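You operate a simulated robot arm through the tools that you are given. There is no shell and no other tool. Be economical: measure what you need, move in short steps, check, and stop when the job is done.

Carry out the task below with a simulated two-armed robot. There is one attempt and no reset: what you move stays moved.

## Task
Wipe up the spill on the table with the striped cloth and put it back.

Only the result counts: the job must be done as asked and must still hold three seconds after the hand-in. Knocking over, shifting, dropping, spilling or breaking anything else fails it. Flat cloth is picked up by pressing the open fingertips on it (5 to 10 N) and closing them slowly along it; thin cloth reads only 2 to 8 mm in the jaws.

## Robot
Two 7-joint arms with two-finger parallel grippers on one trunk, on a base that drives. Base frame: it is fixed to the floor where the robot stands at the start and does not move with it; the origin is under the middle of the robot, x ahead of it, y to its left, z up. Readings come in mm, rad, newtons and seconds.
The left shoulder is at the start at [70, 134, 1051], the right one opposite. Payload 1.57 kg a hand.
The TCP of each hand is the grasp point between the finger pads, 30 mm short of the fingertips. In the tool frame z runs along the fingers and y along their closing line. The gripper opens to 80 mm. The fingers are 17 mm wide and 12 mm thick; the gripper's body (40 by 82 mm) begins 80 mm behind the TCP.
Orientation is that of the tool frame in the base frame, as a unit quaternion [x, y, z, w]. With the fingers straight down and closing along the base's y, the tool's x points along the base's -x, its y along +y and its z along -z.

## Interface
- The arms move only by the tool nudge_tool. It takes "left_motion", "right_motion" or both (then of equal length, played together; a hand with none holds still); each is a list of rows, each a list of 7 numbers: the opening, from 0 (shut) to 1 (fully open), then the shift along the tool's x, y, z in mm, then the turn, a rotation vector about the tool's x, y, z in rad. In form: [[gripper, tx, ty, tz, ax, ay, az], ...]. A call has 1 to 12 rows; each row shifts and turns the commanded pose from where the row before left it, along the tool's axes as they then stand. A row lasts 0.2 s, in which the tool goes at most 50 mm and 0.15 rad; a call with a longer step from one row to the next is refused whole, and so is a gripper value outside its range. Where a pose cannot be reached the arm comes as near as it can. A force on the tool above 40 N (or 10 N above the force at the start of the call, whichever is more), or a blocked arm, ends the call early, and 0.2 s more pass. Each finger travels about 153 mm/s and halts on what it meets, pressing with about 30 N; the grip force reading is that of the motor and also rises with nothing between the fingers. The clock runs only during rows and for 0.2 s after the last one: add rows that do not move to give the fingers time. It gives the time, the measured TCP pose, the force on the tool (base axes), the opening and the grip force at its end, in the units of the frame above (readings bear some noise), and new pictures: "pictures" is both (left out), scene, wrist or none (wrist: the cameras of the hands that moved).
- Cameras (640 x 400 px; columns grow to the right, rows downward): "scene" is now at [151.4, 4.2, 1265.2]; the picture's right is [-0.04, -1.00, 0.00], its down [-0.69, 0.02, -0.73] and it looks along [0.73, -0.03, -0.69] (base axes); focal length 271 px, centre (320, 200). "left" rides on the left gripper at [72, 7, -122] in its tool frame; the picture's right is [-0.09, 1.00, 0.00], its down [-0.84, -0.08, -0.54] and it looks along [-0.54, -0.05, 0.84] (tool axes); focal length 238 px, centre (320, 200). "right" rides on the right gripper at [72, -7, -122] in its tool frame; the picture's right is [0.09, 1.00, 0.00], its down [-0.84, 0.08, -0.54] and it looks along [-0.54, 0.05, 0.84] (tool axes); focal length 238 px, centre (320, 200). There is no depth. A picture from a camera that has moved, and an enlarged one, comes with that camera's place and axes in the base frame and with its lens. The place of the scene camera against the robot may be out by one fixed shift of up to 25 mm in any direction.
- raise_lower(by): slides the trunk up (or, below 0, down) by that many mm; the arms and the scene camera ride with it, the base frame stays. It gives what a move gives, with no picture.
- roll_base(legs): drives the robot by 1 to 6 legs, each [ahead, left, turn to the left] in mm, mm and rad, along the robot's own axes; the way and the turn of a leg run together, so that a leg with both is an arc; at most 1500 mm and 3.142 rad a leg. The arms and the cameras ride along, it lands a little off, and it stops where it bumps. It gives what a move gives, and a new picture of the scene camera.
- head_to(pan, tilt): turns the head with the scene camera to pan (to the left, within 1.501 rad either way) and tilt (down, from -0.506 to 1.204), counted from straight ahead of the robot. It gives what a move gives, and a new picture of the scene camera.
- close_up(camera, box): a new picture of the part [left, top, right, bottom] of that camera's present view, enlarged. No time passes.
- sign_off(): hands the job in; it is judged then, once.

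Go step by step. Nothing tells you exact positions but the pictures and the camera data: compare them with the known pose of the tool, close in by small moves and look again before you grip or let go. The budget is 120 turns and 260 pictures, counting those below and the enlarged ones. Unless the task says otherwise, let go and move clear before handing in, and close with one line.

The tools are called after "Call:" by a JSON object that holds its "fn" and its "kwargs". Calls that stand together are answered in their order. nudge_tool: Moves the arms, as the interface text tells. Its arguments: {"type":"object","properties":{"left_motion":{"type":"array","items":{"type":"array","items":{"type":"number"}}},"right_motion":{"type":"array","items":{"type":"array","items":{"type":"number"}}},"pictures":{"type":"string","enum":["both","scene","wrist","none"]}},"required":[]} The other tools are called the same way: raise_lower (by) slides the trunk up or down; roll_base (legs) drives the base; head_to (pan, tilt) turns the head that bears the scene camera; close_up (camera, box) takes an enlarged picture of a part of a camera's view; sign_off () hands the job in.

At the start:

```text
clock: 0.0
left_tool_pos: [406.0, 228.9, 1020.6]
left_orientation: [0.0, 1.0, 0.0, 0.0]
left_force: [-0.6, 0.2, 0.1]
left_width: 79.9
left_grip_force: 0.1
right_tool_pos: [392.6, -190.0, 944.0]
right_orientation: [0.0, 1.0, 0.0, 0.0]
right_force: [-0.3, 0.4, -0.7]
right_width: 79.9
right_grip_force: 0.0
trunk travel left (down, up): [-625.0, 315.0]
robot x, y, heading: [0.2, -1.7, 0.001]
head pan, tilt: [-0.035, 0.757]
```

scene: 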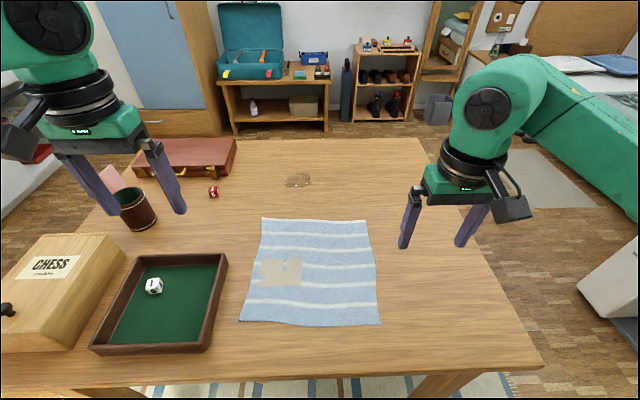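
right: 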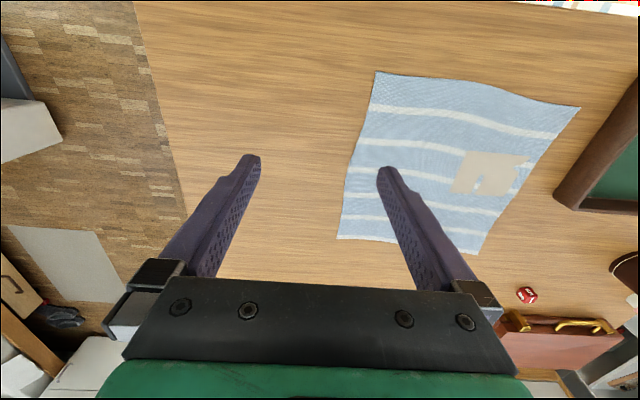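
left: 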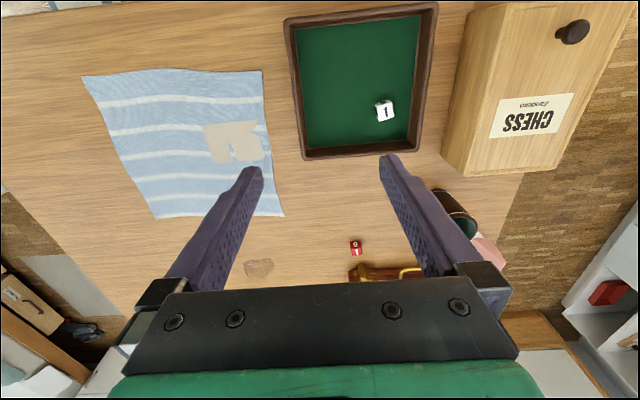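

I see the striped cloth lying flat ahead (about x 380–690, y −150..150) and a clear spill beyond it near (860, 50), out of reach from here. First I look closer at both and at how much room the robot has before the table.

Call:
{"fn": "close_up", "kwargs": {"camera": "scene", "box": [220, 150, 400, 340]}}

Call:
{"fn": "head_to", "kwargs": {"pan": 0, "tilt": 1.2}}

```text
2.11 times, centred on (310, 245) of scene
camera zoom: at [151.4, 4.2, 1265.2], right [-0.04, -1.0, 0.0], down [-0.69, 0.02, -0.73], along [0.73, -0.03, -0.69], focal length 570 px, centre (341, 105)
```

zoom: 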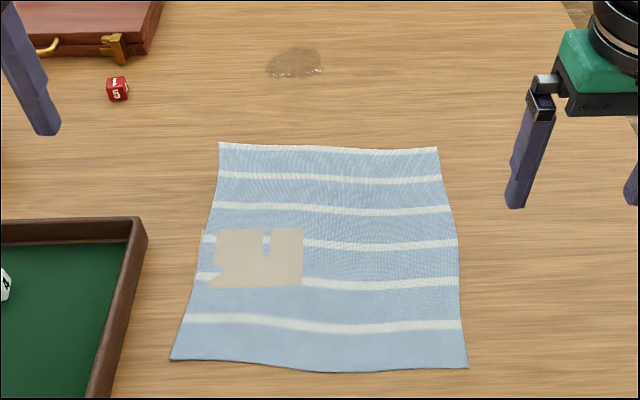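

```text
clock: 0.9
left_tool_pos: [405.2, 228.3, 1020.8]
left_orientation: [0.0, 1.0, 0.0, 0.0]
left_force: [0.0, -0.5, 0.2]
left_width: 79.7
left_grip_force: 0.0
right_tool_pos: [392.4, -189.0, 944.0]
right_orientation: [0.0, 1.0, 0.001, -0.001]
right_force: [0.4, 0.1, 0.2]
right_width: 80.0
right_grip_force: 0.1
trunk travel left (down, up): [-625.0, 315.0]
robot x, y, heading: [1.5, 1.7, 0.003]
head pan, tilt: [0.0, 1.201]
camera scene: at [124.9, 7.1, 1234.1], right [0.0, -1.0, 0.0], down [-0.93, 0.0, -0.36], along [0.36, 0.0, -0.93], focal length 271 px, centre (320, 200)
```

scene: 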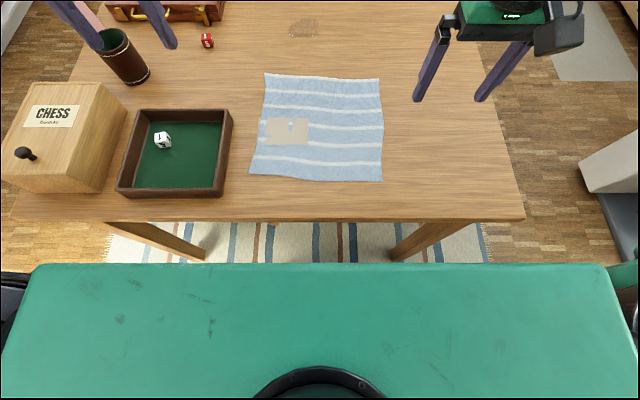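

The gap from chest to table edge is about 140 mm; the base itself isn't visible. I'll pitch the right wrist camera back to see the robot's base and the table's underside before choosing where to stand.

Call:
{"fn": "nudge_tool", "kwargs": {"right_motion": [[1, 0, 0, 0, 0, 0.15, 0], [1, 0, 0, 0, 0, 0.15, 0], [1, 0, 0, 0, 0, 0.15, 0], [1, 0, 0, 0, 0, 0.15, 0], [1, 0, 0, 0, 0, 0.15, 0], [1, 0, 0, 0, 0, 0.15, 0]], "pictures": "wrist"}}

```text
clock: 2.3
left_tool_pos: [406.4, 226.7, 1021.4]
left_orientation: [0.0, 1.0, 0.0, 0.0]
left_force: [-0.3, -0.1, 0.1]
left_width: 79.9
left_grip_force: 0.0
right_tool_pos: [368.9, -179.4, 926.2]
right_orientation: [0.0, 0.901, 0.001, -0.433]
right_force: [-0.5, 0.2, -0.6]
right_width: 80.1
right_grip_force: 0.1
right hand out of reach, approached as far as the arm can: row 6
trunk travel left (down, up): [-625.0, 315.0]
robot x, y, heading: [0.8, -3.0, -0.0]
head pan, tilt: [0.0, 1.201]
camera right: at [420.0, -188.5, 1059.0], right [-0.06, 1.0, 0.07], down [0.95, 0.08, -0.32], along [-0.32, 0.05, -0.95], focal length 238 px, centre (320, 200)
```

right: 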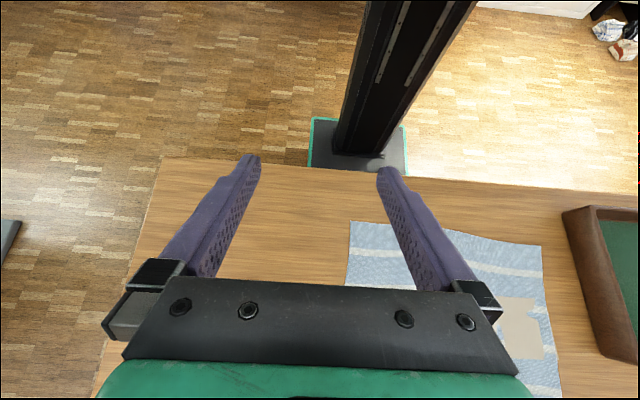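

The base is a low plate with a slim column behind the axis, so the robot can roll in under the table edge between the legs. I restore the wrist, then drive ahead in a modest step.

Call:
{"fn": "nudge_tool", "kwargs": {"right_motion": [[1, 0, 0, 0, 0, -0.15, 0], [1, 0, 0, 0, 0, -0.15, 0], [1, 0, 0, 0, 0, -0.15, 0], [1, 0, 0, 0, 0, -0.15, 0], [1, 0, 0, 0, 0, -0.15, 0], [1, 0, 0, 0, 0, -0.15, 0]], "pictures": "none"}}

Call:
{"fn": "roll_base", "kwargs": {"legs": [[150, 0, 0]]}}

```text
clock: 3.7
left_tool_pos: [406.1, 228.0, 1022.3]
left_orientation: [0.0, 1.0, 0.0, 0.0]
left_force: [-0.2, 0.1, -0.1]
left_width: 80.0
left_grip_force: 0.0
right_tool_pos: [367.6, -179.5, 927.4]
right_orientation: [0.0, 1.0, 0.0, 0.003]
right_force: [0.3, 0.3, -0.3]
right_width: 80.1
right_grip_force: 0.1
trunk travel left (down, up): [-625.0, 315.0]
robot x, y, heading: [-2.7, 1.4, 0.002]
head pan, tilt: [0.0, 1.201]
```

```text
clock: 5.1
left_tool_pos: [554.7, 228.8, 1021.7]
left_orientation: [0.0, 1.0, 0.0, 0.001]
left_force: [-0.1, 0.1, -0.1]
left_width: 80.0
left_grip_force: 0.1
right_tool_pos: [517.3, -180.1, 926.6]
right_orientation: [0.0, 1.0, 0.0, 0.001]
right_force: [1.1, 0.4, -0.6]
right_width: 80.3
right_grip_force: 0.0
trunk travel left (down, up): [-625.0, 315.0]
robot x, y, heading: [150.5, 1.3, -0.0]
head pan, tilt: [0.0, 1.201]
camera scene: at [274.0, 7.2, 1234.2], right [0.0, -1.0, 0.0], down [-0.93, 0.0, -0.36], along [0.36, 0.0, -0.93], focal length 271 px, centre (320, 200)
```

scene: 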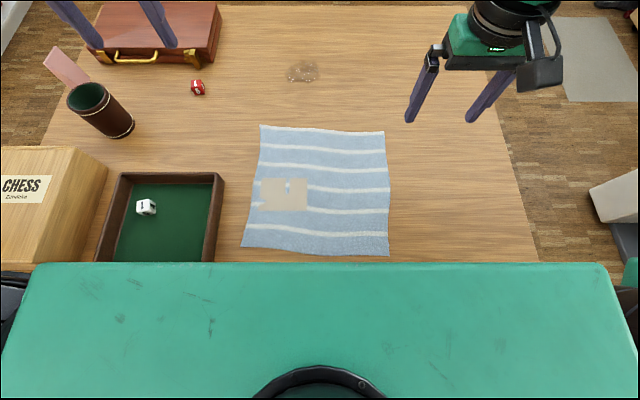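

Drive went cleanly; the spill lies about x 808–888, y 12–91. I roll further in so the far cloth edge and the spill are both within reach.

Call:
{"fn": "roll_base", "kwargs": {"legs": [[170, 0, 0]]}}

Call:
{"fn": "head_to", "kwargs": {"pan": 0, "tilt": 0.95}}

```text
clock: 6.5
left_tool_pos: [725.9, 227.9, 1020.6]
left_orientation: [0.001, 1.0, 0.0, -0.001]
left_force: [0.4, 0.1, -0.6]
left_width: 80.2
left_grip_force: 0.1
right_tool_pos: [688.9, -180.0, 925.7]
right_orientation: [0.001, 1.0, 0.0, -0.001]
right_force: [0.1, 1.0, -0.4]
right_width: 80.3
right_grip_force: 0.0
trunk travel left (down, up): [-625.0, 315.0]
robot x, y, heading: [320.8, 0.3, 0.0]
head pan, tilt: [0.0, 1.201]
camera scene: at [445.2, 7.5, 1233.9], right [0.0, -1.0, 0.0], down [-0.93, 0.0, -0.36], along [0.36, 0.0, -0.93], focal length 271 px, centre (320, 200)
```

scene: 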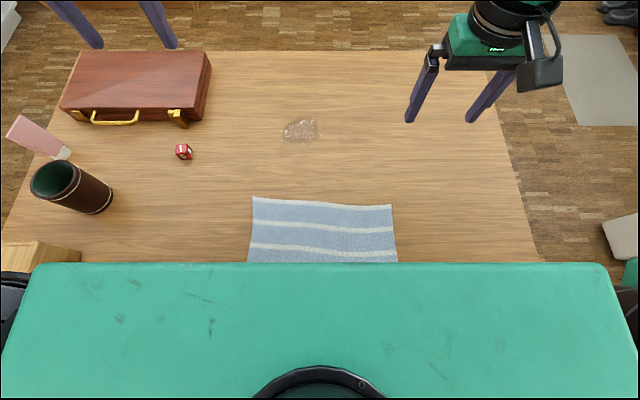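

```text
clock: 7.3
left_tool_pos: [723.2, 228.8, 1020.9]
left_orientation: [0.0, 1.0, 0.0, 0.001]
left_force: [-0.4, -0.4, 0.2]
left_width: 80.1
left_grip_force: 0.1
right_tool_pos: [687.3, -180.5, 927.2]
right_orientation: [0.001, 1.0, 0.001, 0.001]
right_force: [-0.8, -0.6, 0.3]
right_width: 79.9
right_grip_force: 0.2
trunk travel left (down, up): [-625.0, 315.0]
robot x, y, heading: [317.8, -0.9, 0.003]
head pan, tilt: [0.0, 0.949]
camera scene: at [459.4, 7.0, 1250.3], right [0.0, -1.0, 0.0], down [-0.81, 0.0, -0.58], along [0.58, 0.0, -0.81], focal length 271 px, centre (320, 200)
```

scene: 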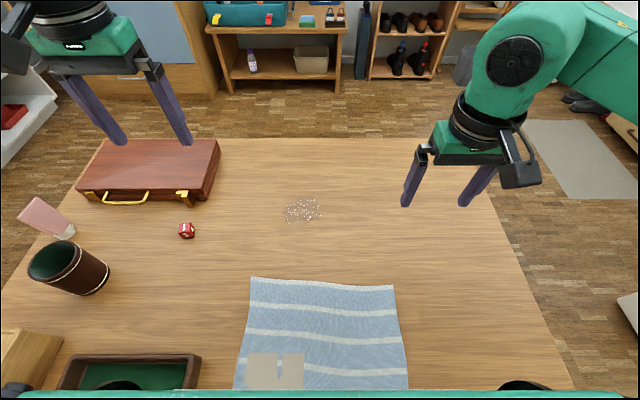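

Now I bring both hands above the far edge of the cloth (about x 665), partly closed, to check alignment with wrist cameras.

Call:
{"fn": "nudge_tool", "kwargs": {"left_motion": [[0.5, 13.6, -23.8, 38.8, 0, 0, 0], [0.5, 13.6, -23.8, 38.8, 0, 0, 0], [0.5, 13.6, -23.8, 38.8, 0, 0, 0], [0.5, 13.6, -23.8, 38.8, 0, 0, 0], [0.5, 13.6, -23.8, 38.8, 0, 0, 0]], "right_motion": [[0.5, 6.4, 15, 20, 0, 0, 0], [0.5, 6.4, 15, 20, 0, 0, 0], [0.5, 6.4, 15, 20, 0, 0, 0], [0.5, 6.4, 15, 20, 0, 0, 0], [0.5, 6.4, 15, 20, 0, 0, 0]]}}

```text
clock: 8.5
left_tool_pos: [655.1, 107.3, 826.5]
left_orientation: [0.0, 1.0, 0.0, -0.001]
left_force: [-0.7, 0.9, -0.9]
left_width: 40.1
left_grip_force: 0.0
right_tool_pos: [655.2, -105.1, 825.3]
right_orientation: [0.002, 1.0, 0.0, 0.0]
right_force: [0.3, -0.1, -0.6]
right_width: 40.1
right_grip_force: 0.1
trunk travel left (down, up): [-625.0, 315.0]
robot x, y, heading: [316.7, -1.1, -0.005]
head pan, tilt: [0.0, 0.949]
camera scene: at [461.1, 6.9, 1250.3], right [0.0, -1.0, 0.0], down [-0.81, 0.0, -0.58], along [0.58, 0.0, -0.81], focal length 271 px, centre (320, 200)
camera right: at [584.4, -112.7, 948.0], right [-0.09, 1.0, 0.0], down [0.84, 0.07, 0.54], along [0.54, 0.05, -0.84], focal length 238 px, centre (320, 200)
camera left: at [583.0, 113.5, 948.4], right [0.09, 1.0, 0.0], down [0.84, -0.08, 0.54], along [0.54, -0.05, -0.84], focal length 238 px, centre (320, 200)
```

scene: 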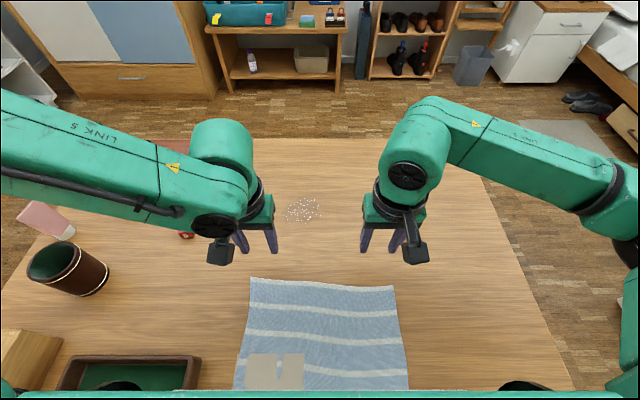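
right: 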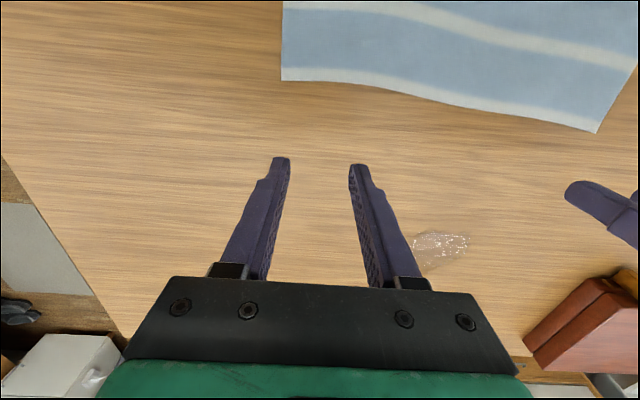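
left: 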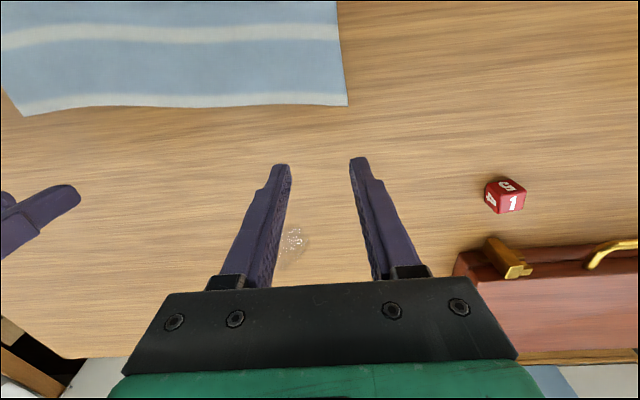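

Triangulating between the two wrist cameras puts the tabletop nearer z≈742 than 691, with the far cloth edge at about x 608–624 and the spill near (780, 45). I'll move over the edge and descend cautiously to check.

Call:
{"fn": "nudge_tool", "kwargs": {"left_motion": [[0.5, 24, -6, 0, 0, 0, 0], [0.5, 24, -6, 0, 0, 0, 0], [0.5, 0, 0, 10, 0, 0, 0], [0.5, 0, 0, 10, 0, 0, 0]], "right_motion": [[0.5, 29, 0, 0, 0, 0, 0], [0.5, 29, 0, 0, 0, 0, 0], [0.5, 0, 0, 10, 0, 0, 0], [0.5, 0, 0, 10, 0, 0, 0]]}}

```text
clock: 9.5
left_tool_pos: [644.6, 104.2, 809.8]
left_orientation: [0.001, 1.0, 0.0, -0.001]
left_force: [0.0, -0.5, 0.5]
left_width: 40.0
left_grip_force: 0.0
left hand out of reach, approached as far as the arm can: row 1, 2
right_tool_pos: [597.7, -104.1, 805.9]
right_orientation: [0.0, 1.0, 0.001, 0.001]
right_force: [0.5, 1.0, 0.5]
right_width: 40.0
right_grip_force: 0.0
trunk travel left (down, up): [-625.0, 315.0]
robot x, y, heading: [322.0, -0.4, 0.001]
head pan, tilt: [0.0, 0.949]
camera scene: at [459.9, 7.1, 1250.4], right [0.0, -1.0, 0.0], down [-0.81, 0.0, -0.58], along [0.58, 0.0, -0.81], focal length 271 px, centre (320, 200)
camera right: at [525.9, -112.7, 927.7], right [-0.09, 1.0, 0.0], down [0.84, 0.08, 0.54], along [0.54, 0.05, -0.84], focal length 238 px, centre (320, 200)
camera left: at [573.4, 109.9, 930.5], right [0.09, 1.0, 0.0], down [0.84, -0.08, 0.54], along [0.54, -0.05, -0.84], focal length 238 px, centre (320, 200)
```

scene: 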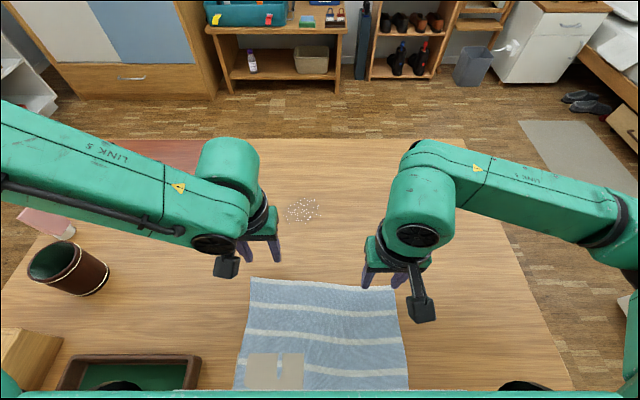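
right: 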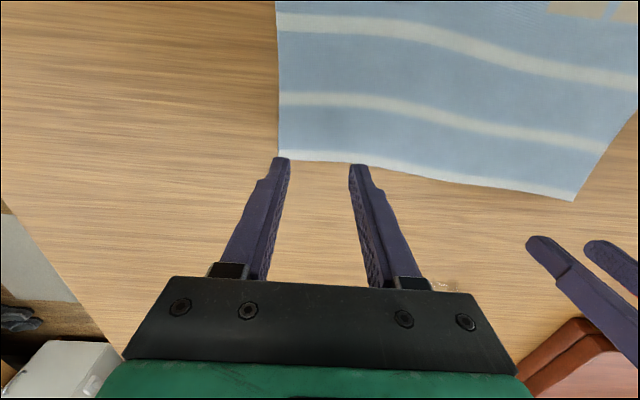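
left: 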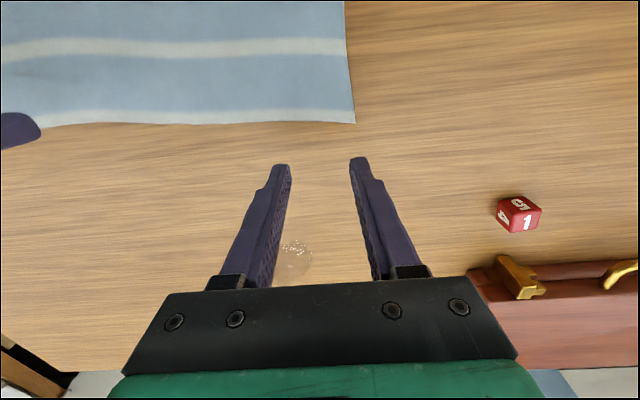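

Cloth surface is confirmed near z≈744; corners at (605,−139) and (624,132). The left arm is too folded here, so I roll back 100 mm and re-aim.

Call:
{"fn": "roll_base", "kwargs": {"legs": [[-100, 0, 0]]}}

```text
clock: 10.7
left_tool_pos: [544.8, 103.4, 808.3]
left_orientation: [0.001, 1.0, -0.001, 0.001]
left_force: [-0.4, 0.3, -0.3]
left_width: 40.0
left_grip_force: 0.1
right_tool_pos: [497.4, -104.3, 805.5]
right_orientation: [0.001, 1.0, 0.0, -0.001]
right_force: [-0.3, -0.3, 0.5]
right_width: 40.2
right_grip_force: 0.1
trunk travel left (down, up): [-625.0, 315.0]
robot x, y, heading: [220.1, -1.3, -0.001]
head pan, tilt: [0.0, 0.949]
camera scene: at [360.1, 6.9, 1250.3], right [0.0, -1.0, 0.0], down [-0.81, 0.0, -0.58], along [0.58, 0.0, -0.81], focal length 271 px, centre (320, 200)
```

scene: 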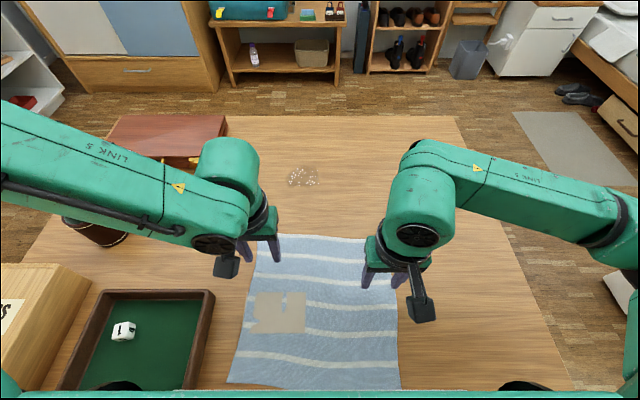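

Now I move both hands to about 15 mm inside the far edge and lower near the surface.

Call:
{"fn": "nudge_tool", "kwargs": {"left_motion": [[0.45, -31, -4, 0, 0, 0, 0], [0.45, -31, -4, 0, 0, 0, 0], [0.45, 0, 0, 10, 0, 0, 0], [0.45, 0, 0, 10, 0, 0, 0]], "right_motion": [[0.45, -47, 0, 0, 0, 0, 0], [0.45, -47, 0, 0, 0, 0, 0], [0.45, 0, 0, 10, 0, 0, 0], [0.45, 0, 0, 10, 0, 0, 0]]}}

```text
clock: 11.7
left_tool_pos: [608.5, 94.7, 786.5]
left_orientation: [0.001, 1.0, 0.0, 0.0]
left_force: [0.0, 1.1, -0.3]
left_width: 36.2
left_grip_force: 0.1
right_tool_pos: [593.6, -104.6, 785.3]
right_orientation: [0.0, 1.0, 0.0, 0.0]
right_force: [-0.1, 0.9, 0.5]
right_width: 36.1
right_grip_force: 0.0
trunk travel left (down, up): [-625.0, 315.0]
robot x, y, heading: [217.3, 0.8, -0.006]
head pan, tilt: [0.0, 0.949]
camera scene: at [361.3, 7.0, 1250.2], right [0.0, -1.0, 0.0], down [-0.81, 0.0, -0.58], along [0.58, 0.0, -0.81], focal length 271 px, centre (320, 200)
camera right: at [521.4, -113.0, 907.2], right [-0.09, 1.0, 0.0], down [0.84, 0.08, 0.54], along [0.54, 0.05, -0.84], focal length 238 px, centre (320, 200)
camera left: at [536.2, 100.8, 908.6], right [0.09, 1.0, 0.0], down [0.84, -0.08, 0.54], along [0.54, -0.05, -0.84], focal length 238 px, centre (320, 200)
```

scene: 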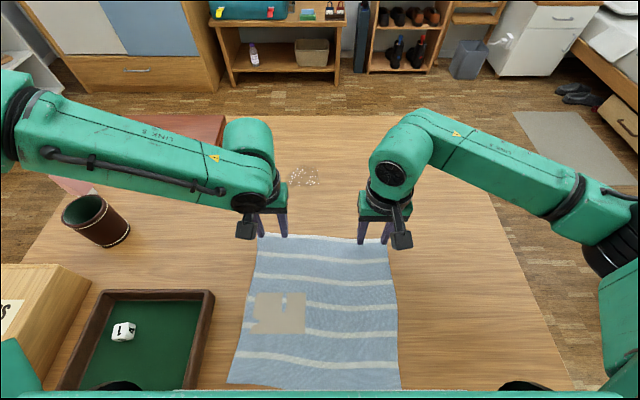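
right: 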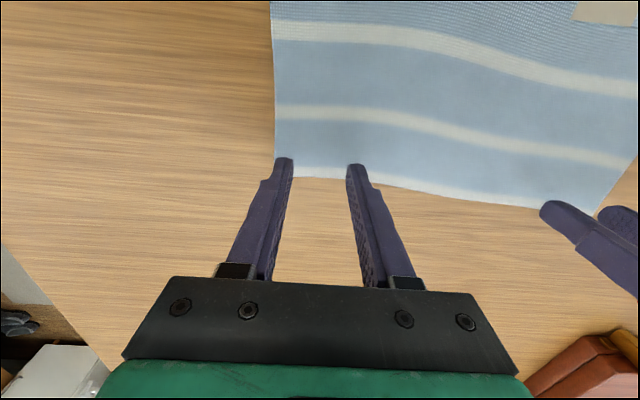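
left: 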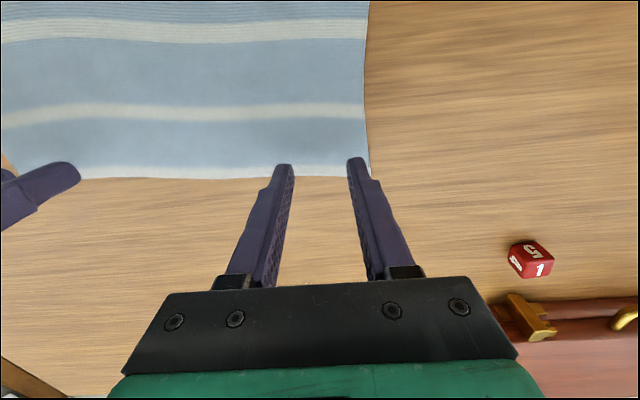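

Alignment is good. I descend in small steps to feel for contact.

Call:
{"fn": "nudge_tool", "kwargs": {"left_motion": [[0.45, 0, -3, 4, 0, 0, 0], [0.45, 0, 0, 4, 0, 0, 0], [0.45, 0, 0, 0, 0, 0, 0]], "right_motion": [[0.45, 0, 5, 4, 0, 0, 0], [0.45, 0, 0, 4, 0, 0, 0], [0.45, 0, 0, 0, 0, 0, 0]], "pictures": "none"}}

```text
clock: 12.4
left_tool_pos: [606.5, 92.7, 781.1]
left_orientation: [0.001, 1.0, 0.0, 0.0]
left_force: [-0.3, -0.3, -0.5]
left_width: 35.9
left_grip_force: 0.1
right_tool_pos: [590.8, -99.2, 777.8]
right_orientation: [0.001, 1.0, 0.001, 0.0]
right_force: [-0.6, 0.3, 0.1]
right_width: 35.7
right_grip_force: 0.0
trunk travel left (down, up): [-625.0, 315.0]
robot x, y, heading: [217.4, 1.9, -0.001]
head pan, tilt: [0.0, 0.949]
```

Call:
{"fn": "nudge_tool", "kwargs": {"left_motion": [[0.45, 0, 0, 2, 0, 0, 0], [0.45, 0, 0, 2, 0, 0, 0], [0.45, 0, 0, 2, 0, 0, 0], [0.45, 0, 0, 0, 0, 0, 0]], "right_motion": [[0.45, 0, 0, 1.5, 0, 0, 0], [0.45, 0, 0, 1.5, 0, 0, 0], [0.45, 0, 0, 1, 0, 0, 0], [0.45, 0, 0, 0, 0, 0, 0]], "pictures": "none"}}

```text
clock: 13.4
left_tool_pos: [608.0, 92.4, 774.0]
left_orientation: [0.001, 1.0, -0.001, 0.0]
left_force: [-0.7, -0.1, 0.7]
left_width: 35.8
left_grip_force: 0.1
right_tool_pos: [591.0, -100.9, 774.6]
right_orientation: [0.001, 1.0, 0.0, 0.0]
right_force: [0.4, 0.4, 0.4]
right_width: 35.8
right_grip_force: 0.0
trunk travel left (down, up): [-625.0, 315.0]
robot x, y, heading: [217.8, -0.1, 0.003]
head pan, tilt: [0.0, 0.949]
```

Call:
{"fn": "nudge_tool", "kwargs": {"left_motion": [[0.45, 0, 0, 1.5, 0, 0, 0], [0.45, 0, 0, 1.5, 0, 0, 0], [0.45, 0, 0, 0, 0, 0, 0]], "right_motion": [[0.45, 0, 0, 1.5, 0, 0, 0], [0.45, 0, 0, 1.5, 0, 0, 0], [0.45, 0, 0, 0, 0, 0, 0]], "pictures": "wrist"}}

```text
clock: 14.2
left_tool_pos: [606.5, 93.8, 772.3]
left_orientation: [0.0, 1.0, 0.0, 0.0]
left_force: [0.2, -0.1, 0.8]
left_width: 35.7
left_grip_force: 0.0
right_tool_pos: [591.8, -99.5, 772.5]
right_orientation: [0.0, 1.0, -0.001, 0.001]
right_force: [0.8, -0.2, 8.2]
right_width: 35.8
right_grip_force: 0.1
trunk travel left (down, up): [-625.0, 315.0]
robot x, y, heading: [221.3, -0.8, 0.001]
head pan, tilt: [0.0, 0.949]
camera right: at [519.5, -108.1, 893.4], right [-0.09, 1.0, 0.0], down [0.84, 0.08, 0.54], along [0.54, 0.05, -0.84], focal length 238 px, centre (320, 200)
camera left: at [535.0, 99.0, 893.9], right [0.09, 1.0, 0.0], down [0.84, -0.08, 0.54], along [0.54, -0.05, -0.84], focal length 238 px, centre (320, 200)
```

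right: 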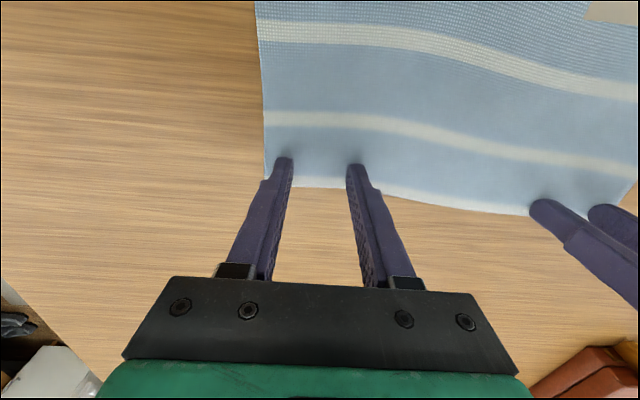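
left: 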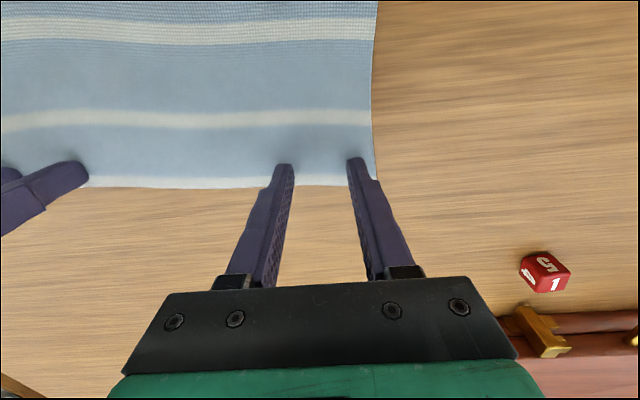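

The right hand presses with 8 N; the left needs about 1 mm more. Then I close both slowly along the cloth.

Call:
{"fn": "nudge_tool", "kwargs": {"left_motion": [[0.45, 0, 0, 1, 0, 0, 0], [0.45, 0, 0, 0.5, 0, 0, 0], [0.45, 0, 0, 0, 0, 0, 0]], "pictures": "none"}}

```text
clock: 15.1
left_tool_pos: [606.2, 93.4, 771.2]
left_orientation: [0.001, 1.0, -0.001, 0.001]
left_force: [-0.4, 1.6, 13.7]
left_width: 36.0
left_grip_force: 0.0
right_tool_pos: [590.3, -99.9, 771.3]
right_orientation: [0.001, 1.0, 0.0, 0.002]
right_force: [1.8, 1.0, 6.7]
right_width: 36.1
right_grip_force: 0.1
trunk travel left (down, up): [-625.0, 315.0]
robot x, y, heading: [218.0, -1.0, -0.003]
head pan, tilt: [0.0, 0.949]
```

Call:
{"fn": "nudge_tool", "kwargs": {"left_motion": [[0.42, 0, 0, -0.6, 0, 0, 0], [0.38, 0, 0, 0, 0, 0, 0], [0.34, 0, 0, 0, 0, 0, 0], [0.3, 0, 0, 0, 0, 0, 0], [0.26, 0, 0, 0, 0, 0, 0], [0.22, 0, 0, 0, 0, 0, 0], [0.18, 0, 0, 0, 0, 0, 0], [0.14, 0, 0, 0, 0, 0, 0], [0.1, 0, 0, 0, 0, 0, 0], [0.05, 0, 0, 0, 0, 0, 0], [0, 0, 0, 0, 0, 0, 0], [0, 0, 0, 0, 0, 0, 0]], "right_motion": [[0.42, 0, 0, 0, 0, 0, 0], [0.38, 0, 0, 0, 0, 0, 0], [0.34, 0, 0, 0, 0, 0, 0], [0.3, 0, 0, 0, 0, 0, 0], [0.26, 0, 0, 0, 0, 0, 0], [0.22, 0, 0, 0, 0, 0, 0], [0.18, 0, 0, 0, 0, 0, 0], [0.14, 0, 0, 0, 0, 0, 0], [0.1, 0, 0, 0, 0, 0, 0], [0.05, 0, 0, 0, 0, 0, 0], [0, 0, 0, 0, 0, 0, 0], [0, 0, 0, 0, 0, 0, 0]]}}

```text
clock: 17.6
left_tool_pos: [606.2, 93.0, 770.7]
left_orientation: [0.001, 1.0, -0.001, 0.001]
left_force: [-0.8, -6.1, 4.4]
left_width: 2.4
left_grip_force: 23.7
right_tool_pos: [590.0, -100.3, 771.6]
right_orientation: [0.001, 1.0, 0.001, 0.001]
right_force: [-0.3, 5.7, 10.1]
right_width: 1.6
right_grip_force: 24.1
trunk travel left (down, up): [-625.0, 315.0]
robot x, y, heading: [219.1, -0.9, -0.002]
head pan, tilt: [0.0, 0.949]
camera scene: at [358.6, 7.0, 1250.5], right [0.0, -1.0, 0.0], down [-0.81, 0.0, -0.58], along [0.58, 0.0, -0.81], focal length 271 px, centre (320, 200)
camera right: at [518.6, -108.1, 893.4], right [-0.09, 1.0, 0.0], down [0.84, 0.08, 0.54], along [0.54, 0.05, -0.84], focal length 238 px, centre (320, 200)
camera left: at [534.6, 98.8, 893.2], right [0.09, 1.0, 0.0], down [0.84, -0.08, 0.54], along [0.54, -0.05, -0.84], focal length 238 px, centre (320, 200)
```

scene: 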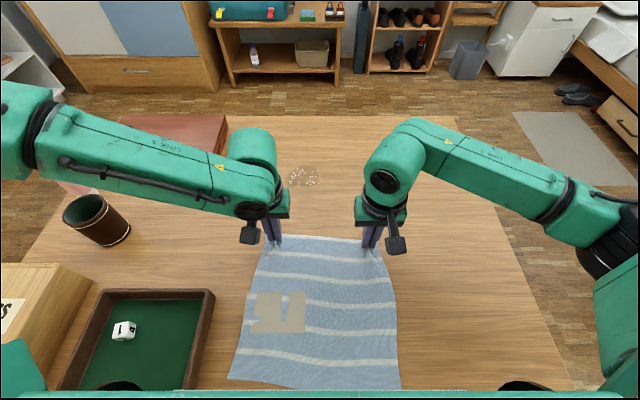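
right: 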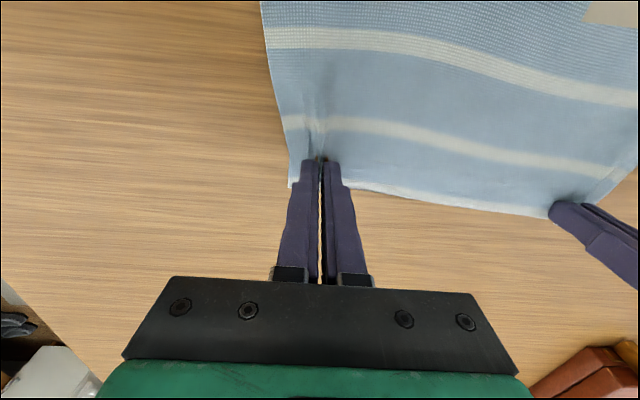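
left: 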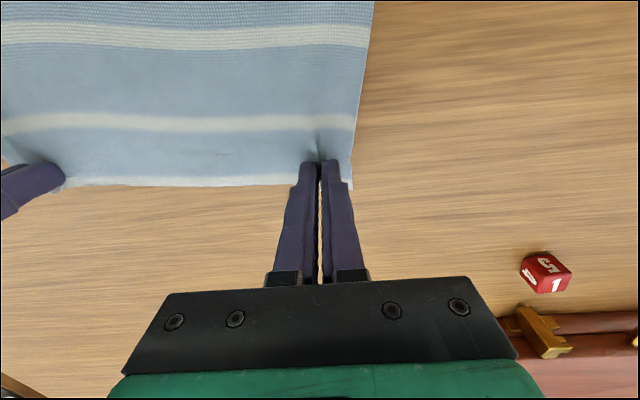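

Both hands hold the cloth. I lift a few mm and drag it forward, first by rolling the base 130 mm.

Call:
{"fn": "nudge_tool", "kwargs": {"left_motion": [[0, 0, 0, -2, 0, 0, 0], [0, 0, 0, -2, 0, 0, 0]], "right_motion": [[0, 0, 0, -2, 0, 0, 0], [0, 0, 0, -2, 0, 0, 0]], "pictures": "none"}}

Call:
{"fn": "roll_base", "kwargs": {"legs": [[130, 0, 0]]}}

```text
clock: 18.2
left_tool_pos: [606.9, 92.5, 774.8]
left_orientation: [0.001, 1.0, 0.0, 0.001]
left_force: [0.3, -6.5, -0.7]
left_width: 2.2
left_grip_force: 23.7
right_tool_pos: [592.3, -101.1, 773.4]
right_orientation: [0.001, 1.0, 0.001, 0.0]
right_force: [0.2, 6.4, -0.4]
right_width: 1.9
right_grip_force: 23.5
trunk travel left (down, up): [-625.0, 315.0]
robot x, y, heading: [217.9, 3.7, -0.001]
head pan, tilt: [0.0, 0.949]
```

```text
clock: 19.7
left_tool_pos: [729.9, 92.3, 770.9]
left_orientation: [-0.001, 1.0, -0.005, -0.002]
left_force: [6.1, 0.5, 43.2]
left_width: 1.9
left_grip_force: 23.7
right_tool_pos: [712.9, -98.3, 771.0]
right_orientation: [0.0, 1.0, 0.005, -0.004]
right_force: [8.4, 1.7, 40.9]
right_width: 2.0
right_grip_force: 23.5
trunk travel left (down, up): [-625.0, 315.0]
robot x, y, heading: [322.7, -1.6, -0.003]
head pan, tilt: [0.0, 0.949]
stopped in leg 1: the robot was blocked; the commanded pose is now the measured one
camera scene: at [449.7, 6.6, 1253.7], right [0.0, -1.0, 0.0], down [-0.81, 0.0, -0.59], along [0.59, 0.0, -0.81], focal length 271 px, centre (320, 200)
```

scene: 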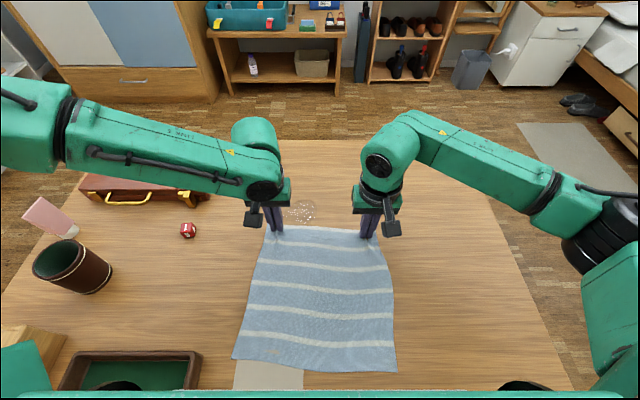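

The drive stopped as blocked with the hands pressing on the table; the cloth followed nicely. The beige patch turns out to lie on the table, not on the cloth. I relieve the pressure and read again.

Call:
{"fn": "nudge_tool", "kwargs": {"left_motion": [[0, 0, 0, -2, 0, 0, 0], [0, 0, 0, -2, 0, 0, 0], [0, 0, 0, 0, 0, 0, 0]], "right_motion": [[0, 0, 0, -2, 0, 0, 0], [0, 0, 0, -2, 0, 0, 0], [0, 0, 0, 0, 0, 0, 0]], "pictures": "both"}}

```text
clock: 20.5
left_tool_pos: [722.2, 91.7, 771.5]
left_orientation: [0.001, 1.0, -0.003, -0.009]
left_force: [3.9, -7.0, 24.9]
left_width: 2.1
left_grip_force: 23.6
right_tool_pos: [706.5, -98.8, 771.5]
right_orientation: [0.0, 1.0, 0.002, -0.008]
right_force: [4.3, 6.4, 24.9]
right_width: 1.6
right_grip_force: 23.8
trunk travel left (down, up): [-625.0, 315.0]
robot x, y, heading: [323.0, -2.5, -0.001]
head pan, tilt: [0.0, 0.949]
camera scene: at [452.0, 6.4, 1252.1], right [0.0, -1.0, 0.0], down [-0.81, 0.0, -0.59], along [0.59, 0.0, -0.81], focal length 271 px, centre (320, 200)
camera right: at [638.3, -107.5, 894.7], right [-0.09, 1.0, 0.0], down [0.85, 0.08, 0.53], along [0.53, 0.05, -0.85], focal length 238 px, centre (320, 200)
camera left: at [653.4, 98.3, 894.4], right [0.1, 1.0, -0.01], down [0.85, -0.08, 0.53], along [0.52, -0.06, -0.85], focal length 238 px, centre (320, 200)
```

scene: 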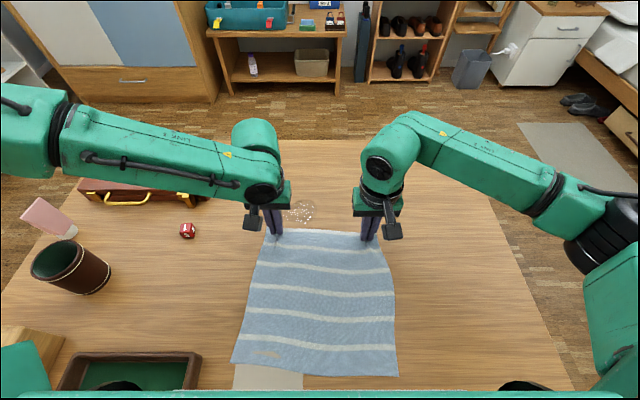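
right: 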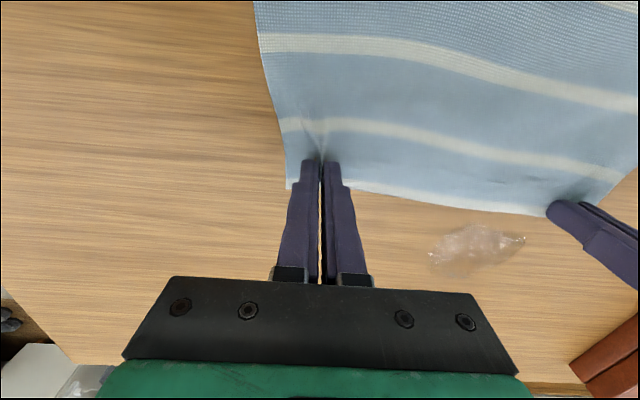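
left: 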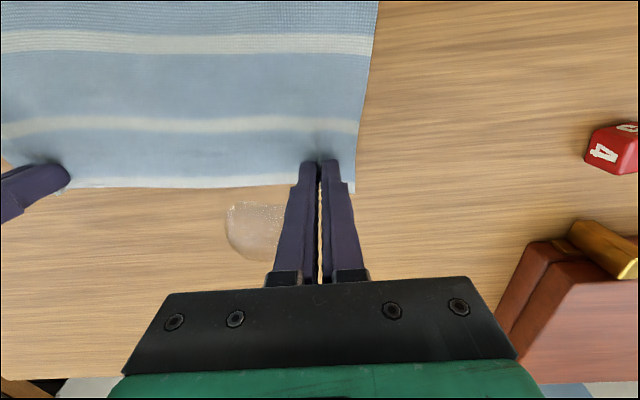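

The hands still press with ~25 N; I ease up a bit more, then pull the cloth forward with the arms, drifting slightly right so the left grip passes over the spill (centre ~(776, 43)).

Call:
{"fn": "nudge_tool", "kwargs": {"left_motion": [[0, 0, 0, -3, 0, 0, 0], [0, 0, 0, -2, 0, 0, 0], [0, 0, 0, 0, 0, 0, 0]], "right_motion": [[0, 0, 0, -3, 0, 0, 0], [0, 0, 0, -2, 0, 0, 0], [0, 0, 0, 0, 0, 0, 0]], "pictures": "none"}}

```text
clock: 21.3
left_tool_pos: [723.5, 93.1, 772.6]
left_orientation: [0.001, 1.0, -0.001, -0.012]
left_force: [0.1, -6.2, 0.3]
left_width: 2.0
left_grip_force: 24.1
right_tool_pos: [709.5, -100.5, 772.9]
right_orientation: [0.0, 1.0, 0.001, -0.011]
right_force: [0.4, 6.3, 0.3]
right_width: 2.0
right_grip_force: 24.0
trunk travel left (down, up): [-625.0, 315.0]
robot x, y, heading: [322.1, -1.7, -0.003]
head pan, tilt: [0.0, 0.949]
```

Call:
{"fn": "nudge_tool", "kwargs": {"left_motion": [[0, -10, -5, 0.3, 0, 0, 0], [0, -10, -5, 0.3, 0, 0, 0], [0, -10, -5, 0.3, 0, 0, 0], [0, -10, -5, 0, 0, 0, 0], [0, -10, -5, 0, 0, 0, 0], [0, -10, -5, 0, 0, 0, 0]], "right_motion": [[0, -10, -5, 0.3, 0, 0, 0], [0, -10, -5, 0.3, 0, 0, 0], [0, -10, -5, 0.3, 0, 0, 0], [0, -10, -5, 0, 0, 0, 0], [0, -10, -5, 0, 0, 0, 0], [0, -10, -5, 0, 0, 0, 0]]}}

```text
clock: 22.7
left_tool_pos: [759.2, 100.7, 793.5]
left_orientation: [0.0, 1.0, -0.001, -0.011]
left_force: [-0.7, 0.3, 0.5]
left_width: 0.2
left_grip_force: 21.0
left hand out of reach, approached as far as the arm can: row 1, 2, 3, 4, 5, 6
right_tool_pos: [770.1, -132.7, 771.5]
right_orientation: [0.002, 1.0, -0.001, -0.011]
right_force: [0.5, -0.3, 1.4]
right_width: 1.8
right_grip_force: 23.9
trunk travel left (down, up): [-625.0, 315.0]
robot x, y, heading: [320.1, 1.8, -0.002]
head pan, tilt: [0.0, 0.949]
camera scene: at [458.1, 6.5, 1251.2], right [0.0, -1.0, 0.0], down [-0.81, 0.0, -0.59], along [0.59, 0.0, -0.81], focal length 271 px, centre (320, 200)
camera right: at [700.9, -139.6, 895.7], right [-0.09, 1.0, 0.0], down [0.85, 0.08, 0.52], along [0.52, 0.04, -0.85], focal length 238 px, centre (320, 200)
camera left: at [691.2, 106.6, 916.8], right [0.09, 1.0, 0.0], down [0.85, -0.08, 0.52], along [0.52, -0.05, -0.85], focal length 238 px, centre (320, 200)
```

scene: 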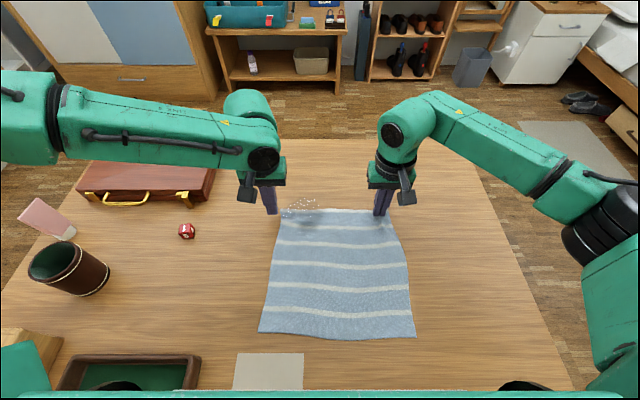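
right: 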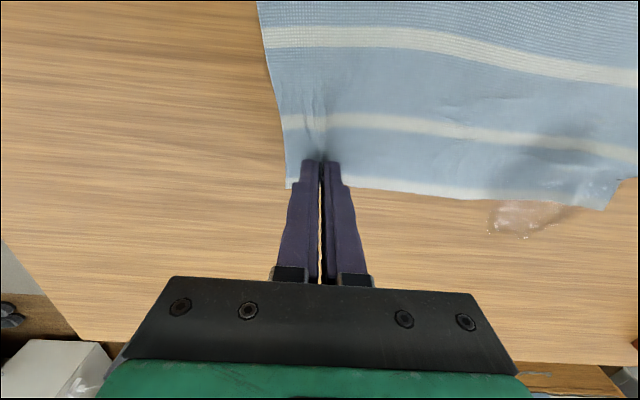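
left: 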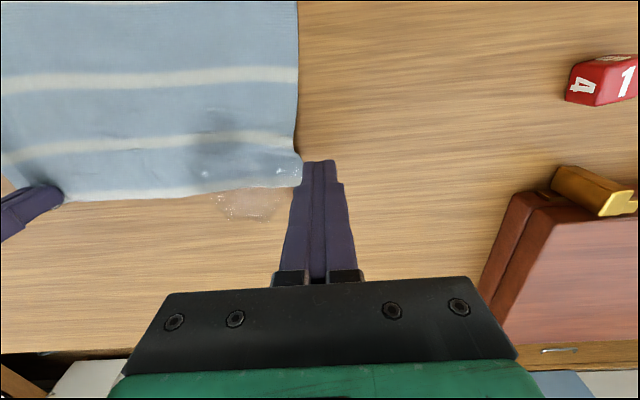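

The spill is soaking into the cloth. The left hand hit a joint limit and slipped off the cloth; the right still holds. I raise the left and test its reach toward the spill.

Call:
{"fn": "nudge_tool", "kwargs": {"left_motion": [[0, 0, 0, -30, 0, 0, 0], [0, 0, 0, -30, 0, 0, 0], [0, -20, 0, 0, 0, 0, 0], [0, -20, -20, 0, 0, 0, 0], [0, 0, -30, 0, 0, 0, 0], [0, 0, 0, 0, 0, 0, 0]], "pictures": "scene"}}

```text
clock: 24.1
left_tool_pos: [771.9, 82.5, 857.2]
left_orientation: [0.001, 1.0, -0.001, -0.012]
left_force: [-0.8, 0.2, -0.2]
left_width: 0.3
left_grip_force: 21.6
left hand out of reach, approached as far as the arm can: row 4, 5
right_tool_pos: [768.5, -129.1, 772.6]
right_orientation: [0.0, 1.0, 0.0, -0.01]
right_force: [-0.2, -0.1, 0.7]
right_width: 2.1
right_grip_force: 22.7
trunk travel left (down, up): [-625.0, 315.0]
robot x, y, heading: [321.9, -2.4, 0.0]
head pan, tilt: [0.0, 0.949]
camera scene: at [458.6, 7.0, 1251.0], right [0.0, -1.0, 0.0], down [-0.81, 0.0, -0.58], along [0.58, 0.0, -0.81], focal length 271 px, centre (320, 200)
```

scene: 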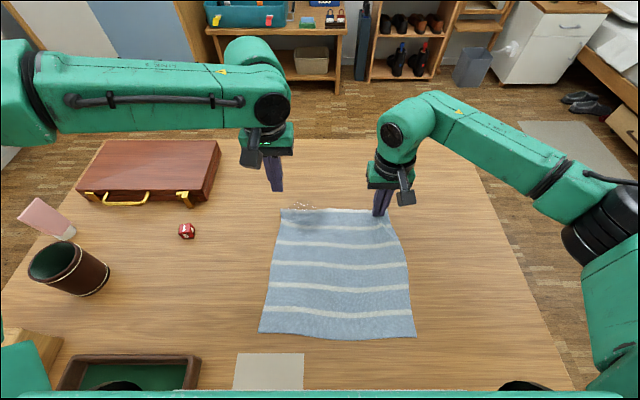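

The left forearm comes in sideways, so I yaw the left tool to free its wrist and then try again toward the spill.

Call:
{"fn": "nudge_tool", "kwargs": {"left_motion": [[0, 0, 0, 0, 0, 0, 0.15], [0, 0, 0, 0, 0, 0, 0.15], [0, 0, 0, 0, 0, 0, 0.15], [0, 0, 0, 0, 0, 0, 0.15], [0, 0, 0, 0, 0, 0, 0]], "pictures": "scene"}}

```text
clock: 25.3
left_tool_pos: [771.4, 82.5, 858.1]
left_orientation: [0.297, 0.955, -0.005, -0.011]
left_force: [0.4, 0.1, 0.1]
left_width: 0.0
left_grip_force: 21.5
right_tool_pos: [768.1, -128.9, 773.0]
right_orientation: [0.0, 1.0, 0.001, -0.01]
right_force: [0.0, 0.7, 0.8]
right_width: 1.8
right_grip_force: 23.7
trunk travel left (down, up): [-625.0, 315.0]
robot x, y, heading: [320.7, -0.1, -0.002]
head pan, tilt: [0.0, 0.949]
camera scene: at [458.2, 6.7, 1251.0], right [0.0, -1.0, 0.0], down [-0.81, 0.0, -0.58], along [0.58, 0.0, -0.81], focal length 271 px, centre (320, 200)
```

scene: 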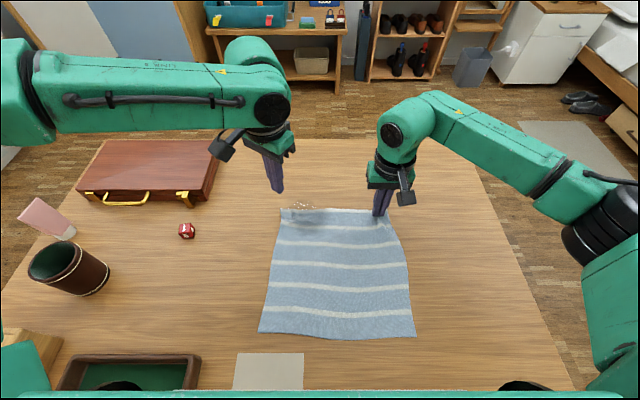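

Call:
{"fn": "nudge_tool", "kwargs": {"left_motion": [[0, -8.5, -12.4, 0, 0, 0, 0], [0, -8.5, -12.4, 0, 0, 0, 0], [0, -8.5, -12.4, 0, 0, 0, 0]], "pictures": "none"}}

```text
clock: 26.1
left_tool_pos: [750.9, 67.4, 865.5]
left_orientation: [0.296, 0.955, -0.005, -0.01]
left_force: [-0.7, 1.0, 0.8]
left_width: 0.0
left_grip_force: 21.4
left hand out of reach, approached as far as the arm can: row 1, 2, 3
right_tool_pos: [767.8, -128.6, 773.4]
right_orientation: [0.0, 1.0, 0.001, -0.011]
right_force: [-0.7, 0.3, -0.1]
right_width: 1.8
right_grip_force: 24.1
trunk travel left (down, up): [-625.0, 315.0]
robot x, y, heading: [320.4, 5.5, -0.001]
head pan, tilt: [0.0, 0.949]
```

The left arm cannot reach inward across the middle, so the robot should stand centred on the cloth (y≈−45). I let go with the right hand, raise both hands, and shift the base right.

Call:
{"fn": "nudge_tool", "kwargs": {"right_motion": [[0.1, 0, 0, 0, 0, 0, 0], [0.2, 0, 0, 0, 0, 0, 0], [0.3, 0, 0, 0, 0, 0, 0], [0.3, 0, 0, -10, 0, 0, 0], [0.4, 0, 0, -20, 0, 0, 0], [0.5, 0, 0, -20, 0, 0, 0]], "left_motion": [[0, 0, 0, 0, 0, 0, -0.15], [0, 0, 0, 0, 0, 0, -0.15], [0, 0, 0, 0, 0, 0, -0.15], [0, 0, 0, 0, 0, 0, -0.15], [0.2, 0, 0, 0, 0, 0, 0], [0.5, 0, 0, 0, 0, 0, 0]], "pictures": "scene"}}

Call:
{"fn": "roll_base", "kwargs": {"legs": [[0, -45, 0]]}}

```text
clock: 27.5
left_tool_pos: [750.0, 66.8, 864.6]
left_orientation: [0.0, 1.0, -0.002, -0.01]
left_force: [-0.1, -0.5, -0.1]
left_width: 40.1
left_grip_force: 0.1
right_tool_pos: [769.3, -128.9, 821.8]
right_orientation: [-0.001, 1.0, 0.001, -0.01]
right_force: [-0.3, -0.2, -1.4]
right_width: 39.9
right_grip_force: 0.0
trunk travel left (down, up): [-625.0, 315.0]
robot x, y, heading: [319.3, 0.7, -0.004]
head pan, tilt: [0.0, 0.949]
camera scene: at [458.1, 6.8, 1251.0], right [0.0, -1.0, 0.0], down [-0.81, 0.0, -0.58], along [0.58, 0.0, -0.81], focal length 271 px, centre (320, 200)
```

scene: 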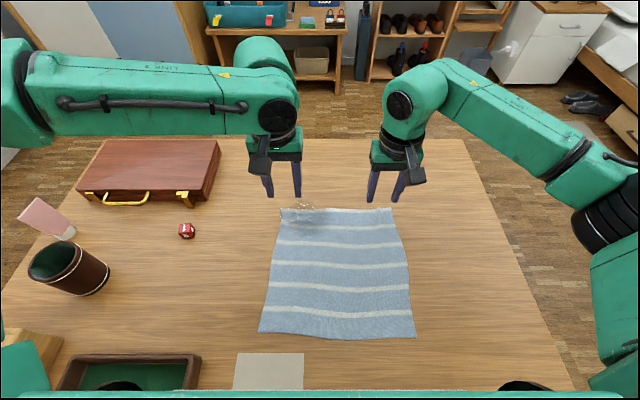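

```text
clock: 28.2
left_tool_pos: [751.8, 66.0, 863.8]
left_orientation: [0.001, 1.0, -0.003, -0.012]
left_force: [0.8, 0.8, -0.7]
left_width: 40.1
left_grip_force: 0.1
right_tool_pos: [770.3, -129.7, 820.7]
right_orientation: [0.0, 1.0, 0.0, -0.012]
right_force: [-0.4, 0.3, 0.2]
right_width: 39.9
right_grip_force: 0.1
trunk travel left (down, up): [-625.0, 315.0]
robot x, y, heading: [319.4, 1.4, 0.002]
head pan, tilt: [0.0, 0.949]
stopped in leg 1: the robot was blocked; the commanded pose is now the measured one
camera scene: at [459.9, 6.1, 1250.3], right [0.0, -1.0, 0.0], down [-0.81, 0.0, -0.58], along [0.58, 0.0, -0.81], focal length 271 px, centre (320, 200)
```

scene: 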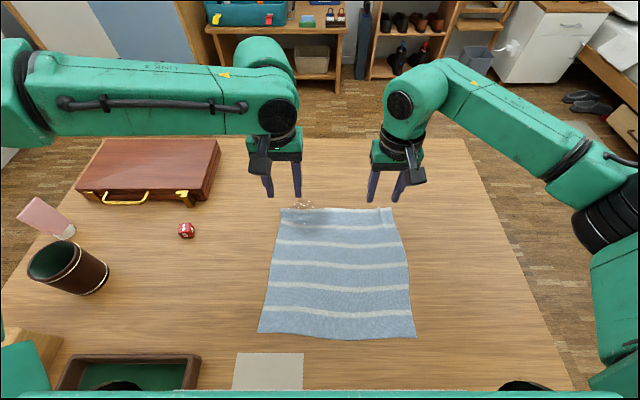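

The base is touching something at this depth. I back off 40 mm, then shift right.

Call:
{"fn": "roll_base", "kwargs": {"legs": [[-40, 0, 0], [0, -45, 0]]}}

```text
clock: 29.6
left_tool_pos: [712.6, 22.5, 864.8]
left_orientation: [0.0, 1.0, -0.003, -0.012]
left_force: [0.2, 0.2, -1.0]
left_width: 40.2
left_grip_force: 0.0
right_tool_pos: [731.6, -174.1, 820.6]
right_orientation: [-0.001, 1.0, 0.0, -0.012]
right_force: [-0.6, 0.1, 0.1]
right_width: 40.1
right_grip_force: 0.1
trunk travel left (down, up): [-625.0, 315.0]
robot x, y, heading: [279.5, -48.7, -0.003]
head pan, tilt: [0.0, 0.949]
camera scene: at [420.9, -38.1, 1250.2], right [0.0, -1.0, 0.0], down [-0.81, 0.0, -0.58], along [0.58, 0.0, -0.81], focal length 271 px, centre (320, 200)
```

scene: 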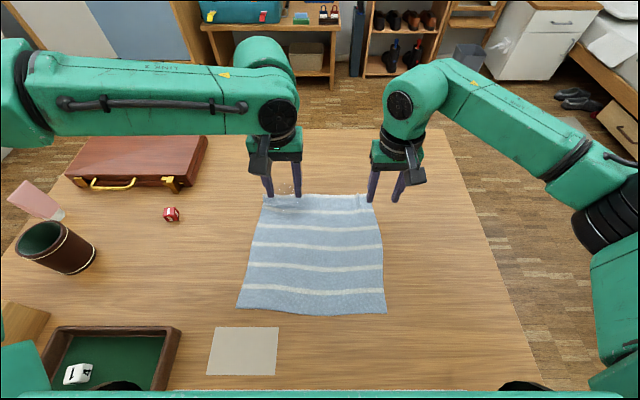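

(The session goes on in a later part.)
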